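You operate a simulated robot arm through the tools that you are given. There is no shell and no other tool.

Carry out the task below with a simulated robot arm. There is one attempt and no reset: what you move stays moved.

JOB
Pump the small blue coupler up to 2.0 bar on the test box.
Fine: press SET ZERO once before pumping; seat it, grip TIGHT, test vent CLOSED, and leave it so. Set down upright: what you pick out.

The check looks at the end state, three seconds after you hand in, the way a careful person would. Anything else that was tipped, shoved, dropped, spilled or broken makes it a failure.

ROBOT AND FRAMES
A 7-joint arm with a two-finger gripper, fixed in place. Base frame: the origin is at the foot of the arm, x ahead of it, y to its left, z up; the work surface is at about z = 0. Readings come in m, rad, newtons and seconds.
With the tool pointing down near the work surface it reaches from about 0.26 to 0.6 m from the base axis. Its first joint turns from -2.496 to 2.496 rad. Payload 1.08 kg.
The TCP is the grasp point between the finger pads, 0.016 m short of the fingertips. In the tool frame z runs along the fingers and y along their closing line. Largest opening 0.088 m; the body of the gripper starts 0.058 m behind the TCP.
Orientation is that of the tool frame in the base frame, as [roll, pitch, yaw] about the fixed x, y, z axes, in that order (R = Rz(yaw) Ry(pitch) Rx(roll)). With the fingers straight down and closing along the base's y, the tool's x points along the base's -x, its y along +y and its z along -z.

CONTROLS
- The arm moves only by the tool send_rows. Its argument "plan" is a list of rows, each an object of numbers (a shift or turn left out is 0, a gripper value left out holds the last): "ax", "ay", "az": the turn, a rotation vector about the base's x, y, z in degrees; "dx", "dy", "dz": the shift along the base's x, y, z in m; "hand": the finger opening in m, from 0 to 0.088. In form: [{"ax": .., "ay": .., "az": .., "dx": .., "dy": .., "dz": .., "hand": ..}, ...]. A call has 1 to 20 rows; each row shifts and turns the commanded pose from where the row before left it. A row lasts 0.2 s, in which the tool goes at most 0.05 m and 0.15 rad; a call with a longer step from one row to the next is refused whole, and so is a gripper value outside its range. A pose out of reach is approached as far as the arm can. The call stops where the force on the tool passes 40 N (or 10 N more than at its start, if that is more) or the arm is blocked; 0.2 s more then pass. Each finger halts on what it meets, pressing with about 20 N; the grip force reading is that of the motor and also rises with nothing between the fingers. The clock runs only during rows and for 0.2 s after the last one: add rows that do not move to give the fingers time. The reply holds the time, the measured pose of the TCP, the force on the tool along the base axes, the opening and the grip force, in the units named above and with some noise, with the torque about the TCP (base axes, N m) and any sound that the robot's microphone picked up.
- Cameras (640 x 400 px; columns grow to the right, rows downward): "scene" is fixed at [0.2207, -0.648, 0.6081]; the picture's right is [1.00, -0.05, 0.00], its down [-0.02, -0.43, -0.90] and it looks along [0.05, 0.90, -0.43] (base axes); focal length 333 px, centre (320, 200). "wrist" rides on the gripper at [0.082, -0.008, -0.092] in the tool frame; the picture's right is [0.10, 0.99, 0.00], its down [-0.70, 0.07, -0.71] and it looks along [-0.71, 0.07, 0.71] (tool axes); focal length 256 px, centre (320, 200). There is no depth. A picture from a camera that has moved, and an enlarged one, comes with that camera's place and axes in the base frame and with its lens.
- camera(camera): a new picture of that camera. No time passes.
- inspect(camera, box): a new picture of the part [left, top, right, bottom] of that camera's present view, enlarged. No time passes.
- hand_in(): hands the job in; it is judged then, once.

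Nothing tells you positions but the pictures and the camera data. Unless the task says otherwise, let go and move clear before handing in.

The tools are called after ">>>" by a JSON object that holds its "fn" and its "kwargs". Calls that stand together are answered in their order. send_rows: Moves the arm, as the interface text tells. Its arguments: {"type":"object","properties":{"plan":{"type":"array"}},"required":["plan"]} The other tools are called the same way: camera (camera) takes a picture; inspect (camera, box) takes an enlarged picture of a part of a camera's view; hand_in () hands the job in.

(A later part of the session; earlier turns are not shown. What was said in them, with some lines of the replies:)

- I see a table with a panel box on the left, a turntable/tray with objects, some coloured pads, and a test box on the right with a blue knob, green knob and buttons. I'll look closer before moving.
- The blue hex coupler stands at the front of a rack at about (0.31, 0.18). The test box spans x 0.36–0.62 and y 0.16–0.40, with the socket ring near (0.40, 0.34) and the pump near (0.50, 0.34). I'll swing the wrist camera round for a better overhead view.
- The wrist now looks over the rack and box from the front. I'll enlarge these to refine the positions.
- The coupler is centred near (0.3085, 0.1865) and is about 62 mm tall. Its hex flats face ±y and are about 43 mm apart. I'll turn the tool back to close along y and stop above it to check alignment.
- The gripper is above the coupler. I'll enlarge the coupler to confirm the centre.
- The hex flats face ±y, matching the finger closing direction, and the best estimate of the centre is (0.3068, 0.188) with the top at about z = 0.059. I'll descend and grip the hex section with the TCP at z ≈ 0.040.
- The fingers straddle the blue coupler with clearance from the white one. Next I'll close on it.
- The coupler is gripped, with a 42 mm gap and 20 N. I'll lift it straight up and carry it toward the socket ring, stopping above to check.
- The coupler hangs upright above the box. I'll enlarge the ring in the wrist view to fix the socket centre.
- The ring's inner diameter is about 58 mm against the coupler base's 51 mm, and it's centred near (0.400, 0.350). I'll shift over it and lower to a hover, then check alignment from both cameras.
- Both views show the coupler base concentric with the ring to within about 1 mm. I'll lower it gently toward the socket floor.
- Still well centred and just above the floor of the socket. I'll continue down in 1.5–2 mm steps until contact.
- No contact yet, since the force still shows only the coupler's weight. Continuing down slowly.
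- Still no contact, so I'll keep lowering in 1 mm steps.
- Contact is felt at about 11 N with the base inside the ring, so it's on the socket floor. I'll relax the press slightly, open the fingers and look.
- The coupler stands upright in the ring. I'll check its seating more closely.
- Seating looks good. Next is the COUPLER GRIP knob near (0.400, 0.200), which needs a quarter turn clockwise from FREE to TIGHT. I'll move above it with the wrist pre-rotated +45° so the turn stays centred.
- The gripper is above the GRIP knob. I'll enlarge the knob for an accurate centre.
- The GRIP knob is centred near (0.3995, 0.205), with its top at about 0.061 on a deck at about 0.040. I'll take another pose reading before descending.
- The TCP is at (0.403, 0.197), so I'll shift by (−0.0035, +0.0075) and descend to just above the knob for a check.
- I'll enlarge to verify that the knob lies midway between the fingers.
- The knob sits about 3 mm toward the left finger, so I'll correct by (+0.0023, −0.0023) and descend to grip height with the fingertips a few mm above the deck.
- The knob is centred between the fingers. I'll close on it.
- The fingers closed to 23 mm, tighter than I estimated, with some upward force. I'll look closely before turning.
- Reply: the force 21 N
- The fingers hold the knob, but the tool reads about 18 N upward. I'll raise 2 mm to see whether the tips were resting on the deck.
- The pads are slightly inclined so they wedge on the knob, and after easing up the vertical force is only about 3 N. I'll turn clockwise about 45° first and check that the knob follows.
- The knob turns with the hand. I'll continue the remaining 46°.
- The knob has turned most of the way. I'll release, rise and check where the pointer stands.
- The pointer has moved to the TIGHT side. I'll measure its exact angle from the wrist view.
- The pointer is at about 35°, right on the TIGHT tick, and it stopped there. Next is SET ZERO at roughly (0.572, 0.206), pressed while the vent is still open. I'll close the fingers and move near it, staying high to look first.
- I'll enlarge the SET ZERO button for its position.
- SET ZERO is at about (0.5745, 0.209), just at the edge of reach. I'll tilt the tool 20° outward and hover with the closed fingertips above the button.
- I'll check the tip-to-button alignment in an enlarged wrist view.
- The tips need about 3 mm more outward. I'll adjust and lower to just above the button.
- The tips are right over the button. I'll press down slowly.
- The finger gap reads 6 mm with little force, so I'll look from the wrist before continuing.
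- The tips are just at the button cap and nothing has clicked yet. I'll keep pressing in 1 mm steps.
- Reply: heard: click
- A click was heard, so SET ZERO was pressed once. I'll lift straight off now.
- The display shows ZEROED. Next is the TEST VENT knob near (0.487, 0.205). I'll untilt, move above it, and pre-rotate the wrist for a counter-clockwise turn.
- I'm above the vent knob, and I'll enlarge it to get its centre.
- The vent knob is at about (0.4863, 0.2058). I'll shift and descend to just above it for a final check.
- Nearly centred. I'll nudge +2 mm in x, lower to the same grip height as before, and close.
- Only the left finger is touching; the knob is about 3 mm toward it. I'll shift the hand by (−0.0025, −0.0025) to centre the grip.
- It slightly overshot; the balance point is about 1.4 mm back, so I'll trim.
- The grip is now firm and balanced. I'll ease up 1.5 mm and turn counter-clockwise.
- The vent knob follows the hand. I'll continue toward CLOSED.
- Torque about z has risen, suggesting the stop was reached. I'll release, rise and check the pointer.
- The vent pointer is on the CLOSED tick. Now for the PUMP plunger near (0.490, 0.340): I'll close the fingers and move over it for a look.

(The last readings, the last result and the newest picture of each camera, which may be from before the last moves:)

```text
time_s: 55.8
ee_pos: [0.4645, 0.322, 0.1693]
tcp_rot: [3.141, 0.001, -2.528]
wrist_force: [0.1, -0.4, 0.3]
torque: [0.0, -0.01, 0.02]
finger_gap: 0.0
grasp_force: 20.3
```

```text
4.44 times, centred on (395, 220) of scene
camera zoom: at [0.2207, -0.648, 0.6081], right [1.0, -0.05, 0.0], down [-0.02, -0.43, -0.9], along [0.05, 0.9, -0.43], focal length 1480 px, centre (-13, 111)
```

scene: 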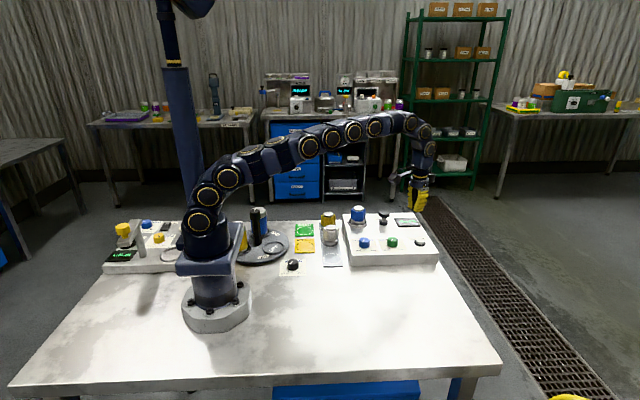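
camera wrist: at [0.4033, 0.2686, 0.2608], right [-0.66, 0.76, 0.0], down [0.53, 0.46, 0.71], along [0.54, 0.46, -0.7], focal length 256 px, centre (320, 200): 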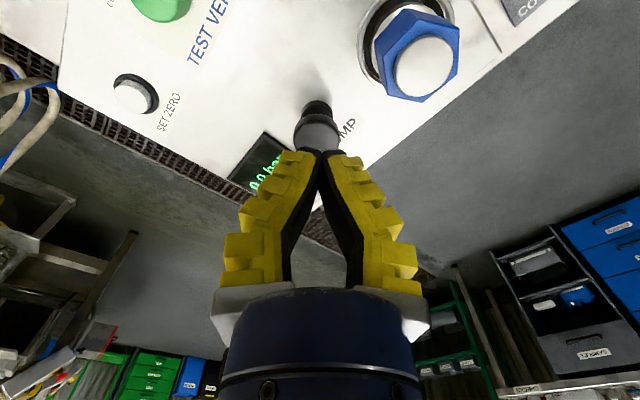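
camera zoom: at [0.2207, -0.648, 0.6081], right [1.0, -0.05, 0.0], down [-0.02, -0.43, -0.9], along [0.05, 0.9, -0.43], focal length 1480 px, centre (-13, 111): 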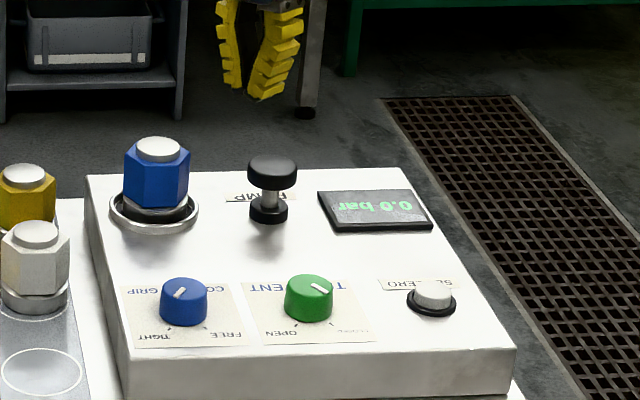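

I'll enlarge the pump plunger in the wrist view to locate it.

>>> {"fn": "inspect", "kwargs": {"camera": "wrist", "box": [260, 80, 380, 180]}}

>>> {"fn": "inspect", "kwargs": {"camera": "scene", "box": [365, 195, 425, 235]}}

```text
4.00 times, centred on (320, 130) of wrist
camera zoom: at [0.4033, 0.2686, 0.2608], right [-0.66, 0.76, 0.0], down [0.53, 0.46, 0.71], along [0.54, 0.46, -0.7], focal length 1024 px, centre (320, 480)
```

zoom: 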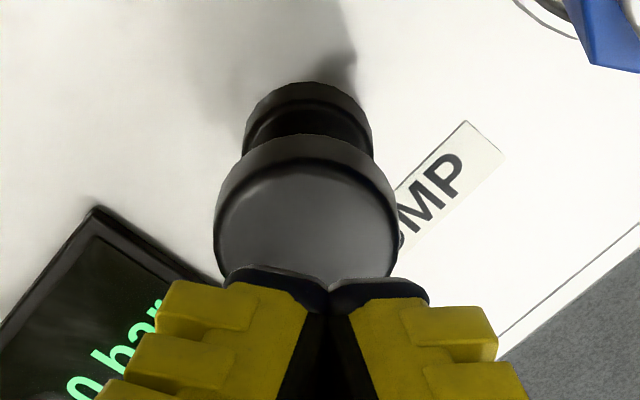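

```text
10.00 times, centred on (395, 215) of scene
camera zoom: at [0.2207, -0.648, 0.6081], right [1.0, -0.05, 0.0], down [-0.02, -0.43, -0.9], along [0.05, 0.9, -0.43], focal length 3331 px, centre (-430, 50)
```

zoom: 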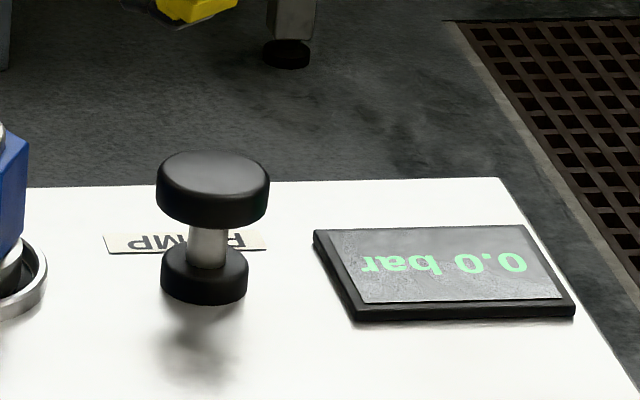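

The plunger is at about (0.488, 0.339) with its top near z ≈ 0.082. I'll move directly above it and lower to just over the disc.

>>> {"fn": "send_rows", "kwargs": {"plan": [{"dx": 0.012, "dy": 0.0085}, {"dx": 0.0115, "dy": 0.0085}, {"dz": -0.02}, {"dz": -0.015}, {"dz": -0.01}, {"dz": -0.01}, {}]}}

>>> {"fn": "inspect", "kwargs": {"camera": "wrist", "box": [220, 60, 420, 200]}}

>>> {"fn": "inspect", "kwargs": {"camera": "scene", "box": [365, 185, 425, 235]}}

```text
time_s: 57.4
ee_pos: [0.4867, 0.3369, 0.1178]
tcp_rot: [3.141, -0.001, -2.528]
wrist_force: [-0.3, -0.4, -0.6]
torque: [0.02, 0.03, -0.01]
finger_gap: 0.0
grasp_force: 20.1
```

```text
2.86 times, centred on (320, 130) of wrist
camera zoom: at [0.4253, 0.2844, 0.209], right [-0.66, 0.76, 0.0], down [0.53, 0.46, 0.71], along [0.54, 0.47, -0.7], focal length 731 px, centre (320, 400)
```

zoom: 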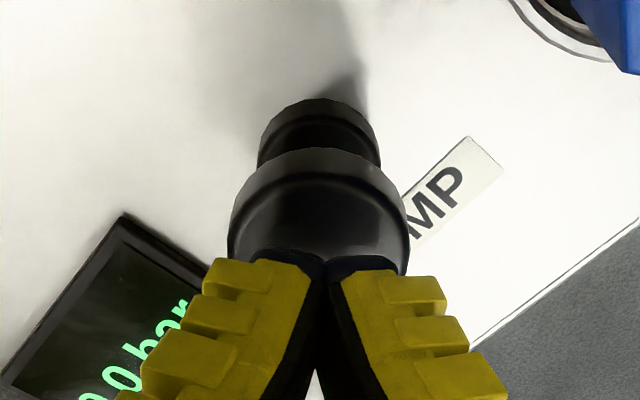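

```text
8.00 times, centred on (395, 210) of scene
camera zoom: at [0.2207, -0.648, 0.6081], right [1.0, -0.05, 0.0], down [-0.02, -0.43, -0.9], along [0.05, 0.9, -0.43], focal length 2665 px, centre (-280, 120)
```

zoom: 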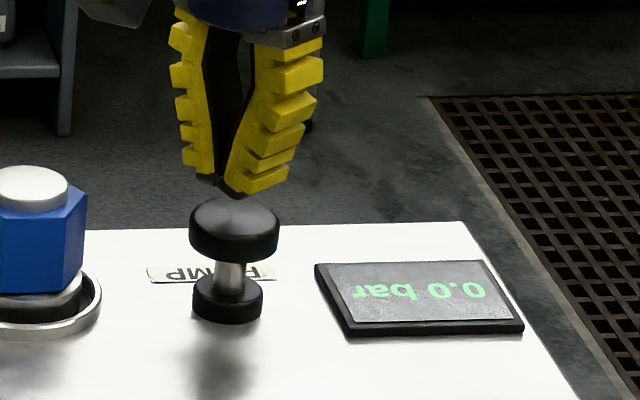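

Well aligned above the disc. I'll lower to contact.

>>> {"fn": "send_rows", "kwargs": {"plan": [{"dx": 0.001, "dy": 0.001, "dz": -0.008}, {"dz": -0.006}, {"dz": -0.003}, {"dz": -0.002}]}}

>>> {"fn": "inspect", "kwargs": {"camera": "scene", "box": [365, 185, 425, 235]}}

```text
time_s: 58.4
ee_pos: [0.4871, 0.3382, 0.0962]
tcp_rot: [-3.141, 0.0, -2.53]
wrist_force: [-0.4, -0.9, 1.6]
torque: [-0.01, -0.02, -0.01]
finger_gap: 0.0061
grasp_force: 22.6
```

```text
8.00 times, centred on (395, 210) of scene
camera zoom: at [0.2207, -0.648, 0.6081], right [1.0, -0.05, 0.0], down [-0.02, -0.43, -0.9], along [0.05, 0.9, -0.43], focal length 2665 px, centre (-280, 120)
```

zoom: 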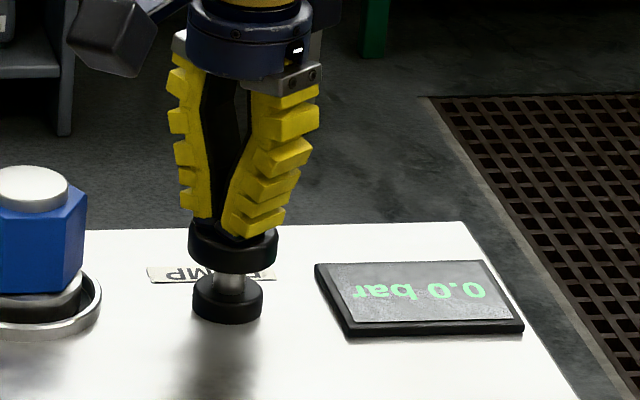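

Contact with the disc. Pressing the stroke down.

>>> {"fn": "send_rows", "kwargs": {"plan": [{"dz": -0.002}, {"dz": -0.002}, {"dz": -0.002}, {"dz": -0.002}]}}

>>> {"fn": "inspect", "kwargs": {"camera": "scene", "box": [365, 185, 425, 235]}}

```text
time_s: 59.4
ee_pos: [0.489, 0.3388, 0.088]
tcp_rot: [-3.14, 0.0, -2.53]
wrist_force: [1.3, -1.7, 4.0]
torque: [-0.03, -0.04, -0.01]
finger_gap: 0.006
grasp_force: 21.9
```

```text
8.00 times, centred on (395, 210) of scene
camera zoom: at [0.2207, -0.648, 0.6081], right [1.0, -0.05, 0.0], down [-0.02, -0.43, -0.9], along [0.05, 0.9, -0.43], focal length 2665 px, centre (-280, 120)
```

zoom: 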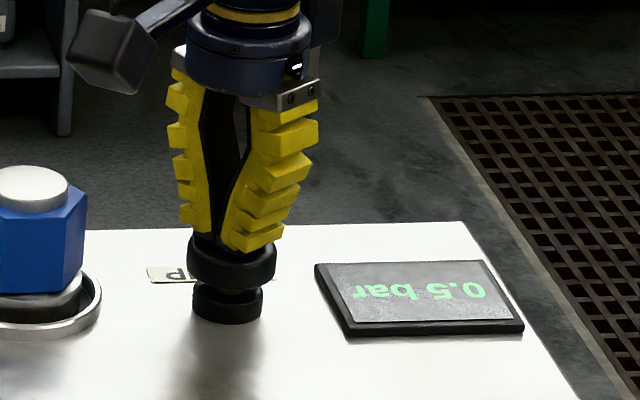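

The display reads 0.5 bar at this depth. I'll lift to let the plunger return and read again.

>>> {"fn": "send_rows", "kwargs": {"plan": [{"dz": 0.004}, {"dz": 0.005}, {"dz": 0.005}, {}]}}

>>> {"fn": "inspect", "kwargs": {"camera": "scene", "box": [365, 185, 425, 235]}}

```text
time_s: 60.4
ee_pos: [0.4886, 0.3387, 0.1021]
tcp_rot: [3.141, -0.001, -2.529]
wrist_force: [0.2, -0.4, 0.0]
torque: [0.01, 0.0, 0.0]
finger_gap: 0.0001
grasp_force: 22.0
```

```text
8.00 times, centred on (395, 210) of scene
camera zoom: at [0.2207, -0.648, 0.6081], right [1.0, -0.05, 0.0], down [-0.02, -0.43, -0.9], along [0.05, 0.9, -0.43], focal length 2665 px, centre (-280, 120)
```

zoom: 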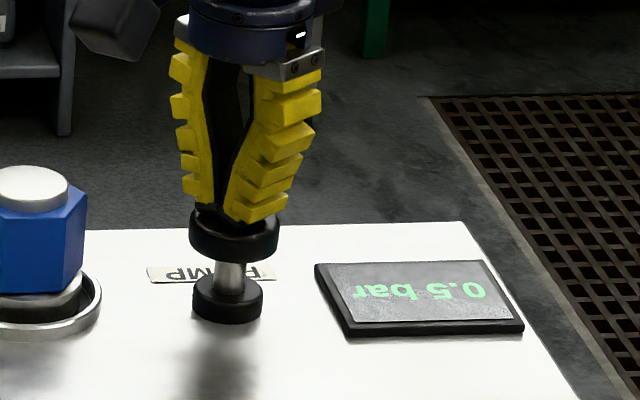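

Pressure holds at 0.5 bar, so one stroke gives 0.5. I'll make a second identical stroke.

>>> {"fn": "send_rows", "kwargs": {"plan": [{"dz": -0.004}, {"dz": -0.003}, {"dz": -0.0025}, {"dz": -0.0025}, {"dz": -0.002}, {}, {"dz": 0.004}, {"dz": 0.005}, {"dz": 0.005}, {}]}}

>>> {"fn": "inspect", "kwargs": {"camera": "scene", "box": [365, 185, 425, 235]}}

```text
time_s: 62.6
ee_pos: [0.4882, 0.3381, 0.103]
tcp_rot: [-3.141, 0.0, -2.529]
wrist_force: [-0.3, 0.1, 0.0]
torque: [0.04, -0.01, 0.0]
finger_gap: 0.0
grasp_force: 22.2
```

```text
8.00 times, centred on (395, 210) of scene
camera zoom: at [0.2207, -0.648, 0.6081], right [1.0, -0.05, 0.0], down [-0.02, -0.43, -0.9], along [0.05, 0.9, -0.43], focal length 2665 px, centre (-280, 120)
```

zoom: 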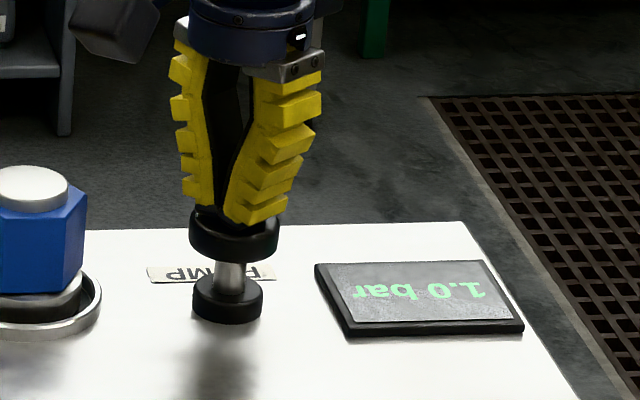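

The display now reads 1.0 bar. Third stroke next.

>>> {"fn": "send_rows", "kwargs": {"plan": [{"dz": -0.004}, {"dz": -0.003}, {"dz": -0.0025}, {"dz": -0.0025}, {"dz": -0.002}, {}, {"dz": 0.004}, {"dz": 0.005}, {"dz": 0.005}, {}]}}

>>> {"fn": "inspect", "kwargs": {"camera": "scene", "box": [365, 185, 425, 235]}}

```text
time_s: 64.8
ee_pos: [0.4873, 0.3384, 0.1012]
tcp_rot: [3.141, -0.001, -2.529]
wrist_force: [-0.7, 0.7, -0.7]
torque: [-0.02, 0.02, -0.02]
finger_gap: 0.0
grasp_force: 22.2
```

```text
8.00 times, centred on (395, 210) of scene
camera zoom: at [0.2207, -0.648, 0.6081], right [1.0, -0.05, 0.0], down [-0.02, -0.43, -0.9], along [0.05, 0.9, -0.43], focal length 2665 px, centre (-280, 120)
```

zoom: 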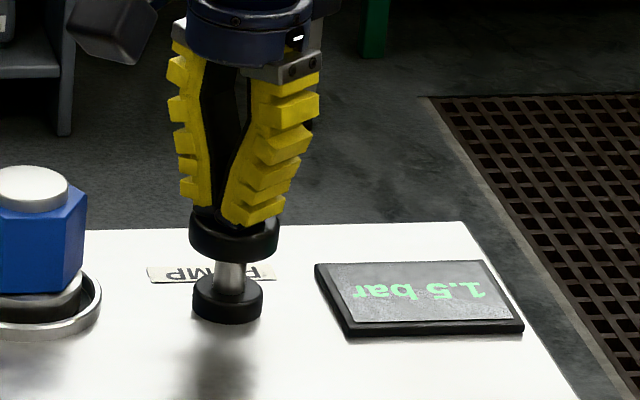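

The display reads 1.5 bar. I'll make one last stroke, then lift well clear.

>>> {"fn": "send_rows", "kwargs": {"plan": [{"dz": -0.004}, {"dz": -0.003}, {"dz": -0.0025}, {"dz": -0.0025}, {"dz": -0.002}, {}, {"dz": 0.004}, {"dz": 0.005}, {"dz": 0.01}, {"dz": 0.02}, {"dz": 0.03}, {}]}}

>>> {"fn": "inspect", "kwargs": {"camera": "scene", "box": [340, 185, 450, 265]}}

>>> {"fn": "camera", "kwargs": {"camera": "wrist"}}

```text
time_s: 67.4
ee_pos: [0.4884, 0.3374, 0.1584]
tcp_rot: [-3.141, -0.001, -2.529]
wrist_force: [0.6, -0.1, 0.5]
torque: [0.02, 0.03, 0.0]
finger_gap: 0.0002
grasp_force: 21.7
```

```text
5.00 times, centred on (395, 225) of scene
camera zoom: at [0.2207, -0.648, 0.6081], right [1.0, -0.05, 0.0], down [-0.02, -0.43, -0.9], along [0.05, 0.9, -0.43], focal length 1665 px, centre (-55, 75)
```

zoom: 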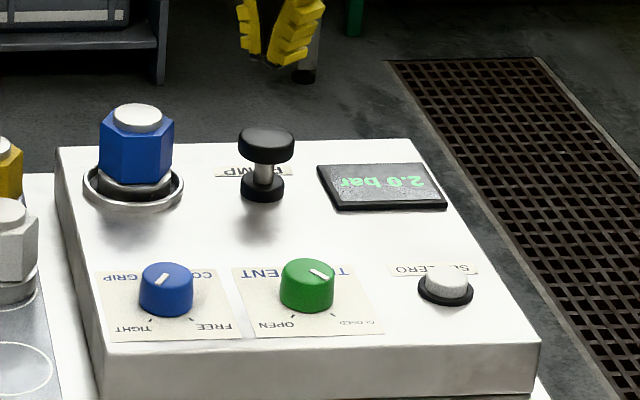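

```text
taken
camera wrist: at [0.4268, 0.2848, 0.2494], right [-0.66, 0.75, 0.0], down [0.53, 0.46, 0.71], along [0.53, 0.47, -0.71], focal length 256 px, centre (320, 200)
```

wrist: 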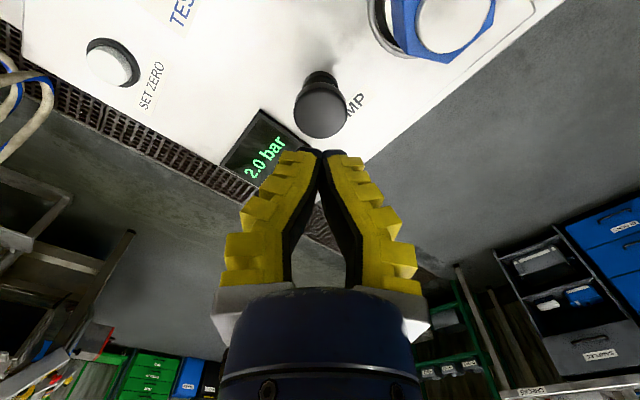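

The display shows 2.0 bar. I'll raise the arm clear, wait a few seconds, and check the pressure holds and everything else is in place.

>>> {"fn": "send_rows", "kwargs": {"plan": [{"dz": 0.03}, {"dz": 0.04}, {"dz": 0.04}, {"dz": 0.03, "dx": -0.01, "dy": -0.02}, {"dx": -0.02, "dy": -0.04}, {"dx": -0.02, "dy": -0.04}, {"dx": -0.02, "dy": -0.04}, {"dx": -0.01, "dy": -0.03}, {}, {}, {}, {}, {}, {}, {}, {}]}}

>>> {"fn": "camera", "kwargs": {"camera": "scene"}}

>>> {"fn": "inspect", "kwargs": {"camera": "scene", "box": [340, 190, 450, 270]}}

>>> {"fn": "inspect", "kwargs": {"camera": "scene", "box": [220, 190, 360, 278]}}

>>> {"fn": "camera", "kwargs": {"camera": "wrist"}}

```text
time_s: 70.8
ee_pos: [0.3929, 0.1626, 0.2871]
tcp_rot: [3.141, 0.0, -2.529]
wrist_force: [0.1, -1.0, -0.6]
torque: [0.02, 0.04, 0.01]
finger_gap: 0.0
grasp_force: 21.9
out of reach, approached as far as the arm can: row 3
```

```text
taken
```

scene: 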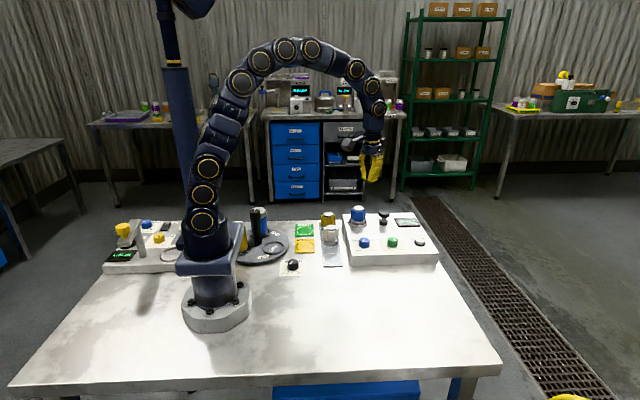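

```text
5.00 times, centred on (395, 230) of scene
camera zoom: at [0.2207, -0.648, 0.6081], right [1.0, -0.05, 0.0], down [-0.02, -0.43, -0.9], along [0.05, 0.9, -0.43], focal length 1665 px, centre (-55, 50)
```

zoom: 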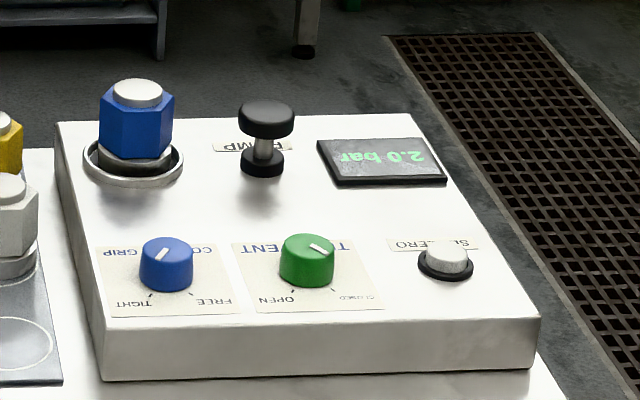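

```text
4.55 times, centred on (290, 234) of scene
camera zoom: at [0.2207, -0.648, 0.6081], right [1.0, -0.05, 0.0], down [-0.02, -0.43, -0.9], along [0.05, 0.9, -0.43], focal length 1514 px, centre (456, 46)
```

zoom: 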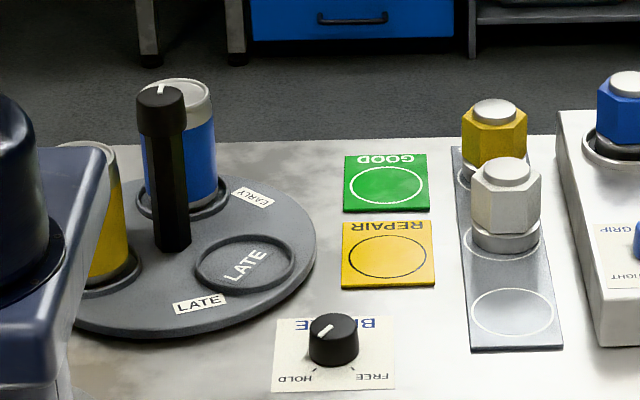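

```text
taken
camera wrist: at [0.3312, 0.1092, 0.3799], right [-0.66, 0.76, 0.0], down [0.53, 0.46, 0.71], along [0.54, 0.46, -0.71], focal length 256 px, centre (320, 200)
```

wrist: 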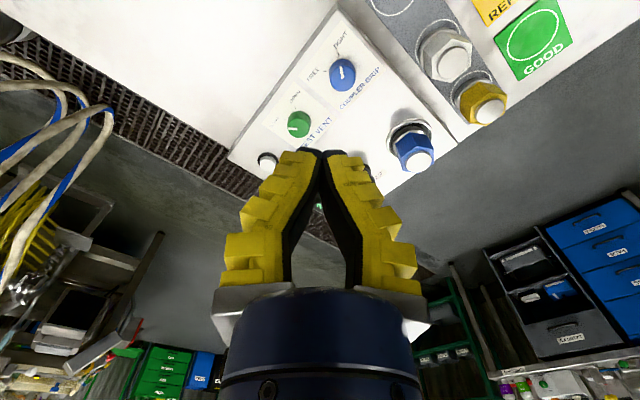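

The blue coupler stands upright in the socket, GRIP is at TIGHT, VENT is at CLOSED, and the display held 2.0 bar over the last few seconds. The white and yellow couplers and everything else are undisturbed and the arm is clear, so I'm handing in.

>>> {"fn": "hand_in", "kwargs": {}}

```text
The job is handed in.
```

The small blue coupler is pumped to 2.0 bar on the test box, and I've handed the job in. I haven't seen the check's result.

- **Coupler:** it stands upright in the socket ring, and I let go of it there.
- **Grip and vent:** COUPLER GRIP is on the TIGHT mark and TEST VENT is on the CLOSED mark.
- **Zero:** I pressed SET ZERO once, with the vent still open and before any pumping. The display showed ZEROED.
- **Pressure:** four pump strokes gave 0.5 bar each. The display still read 2.0 bar about three seconds after the last stroke.

The white and yellow couplers and the other items on the table look undisturbed in the last pictures. The arm was clear of the box when I handed in.
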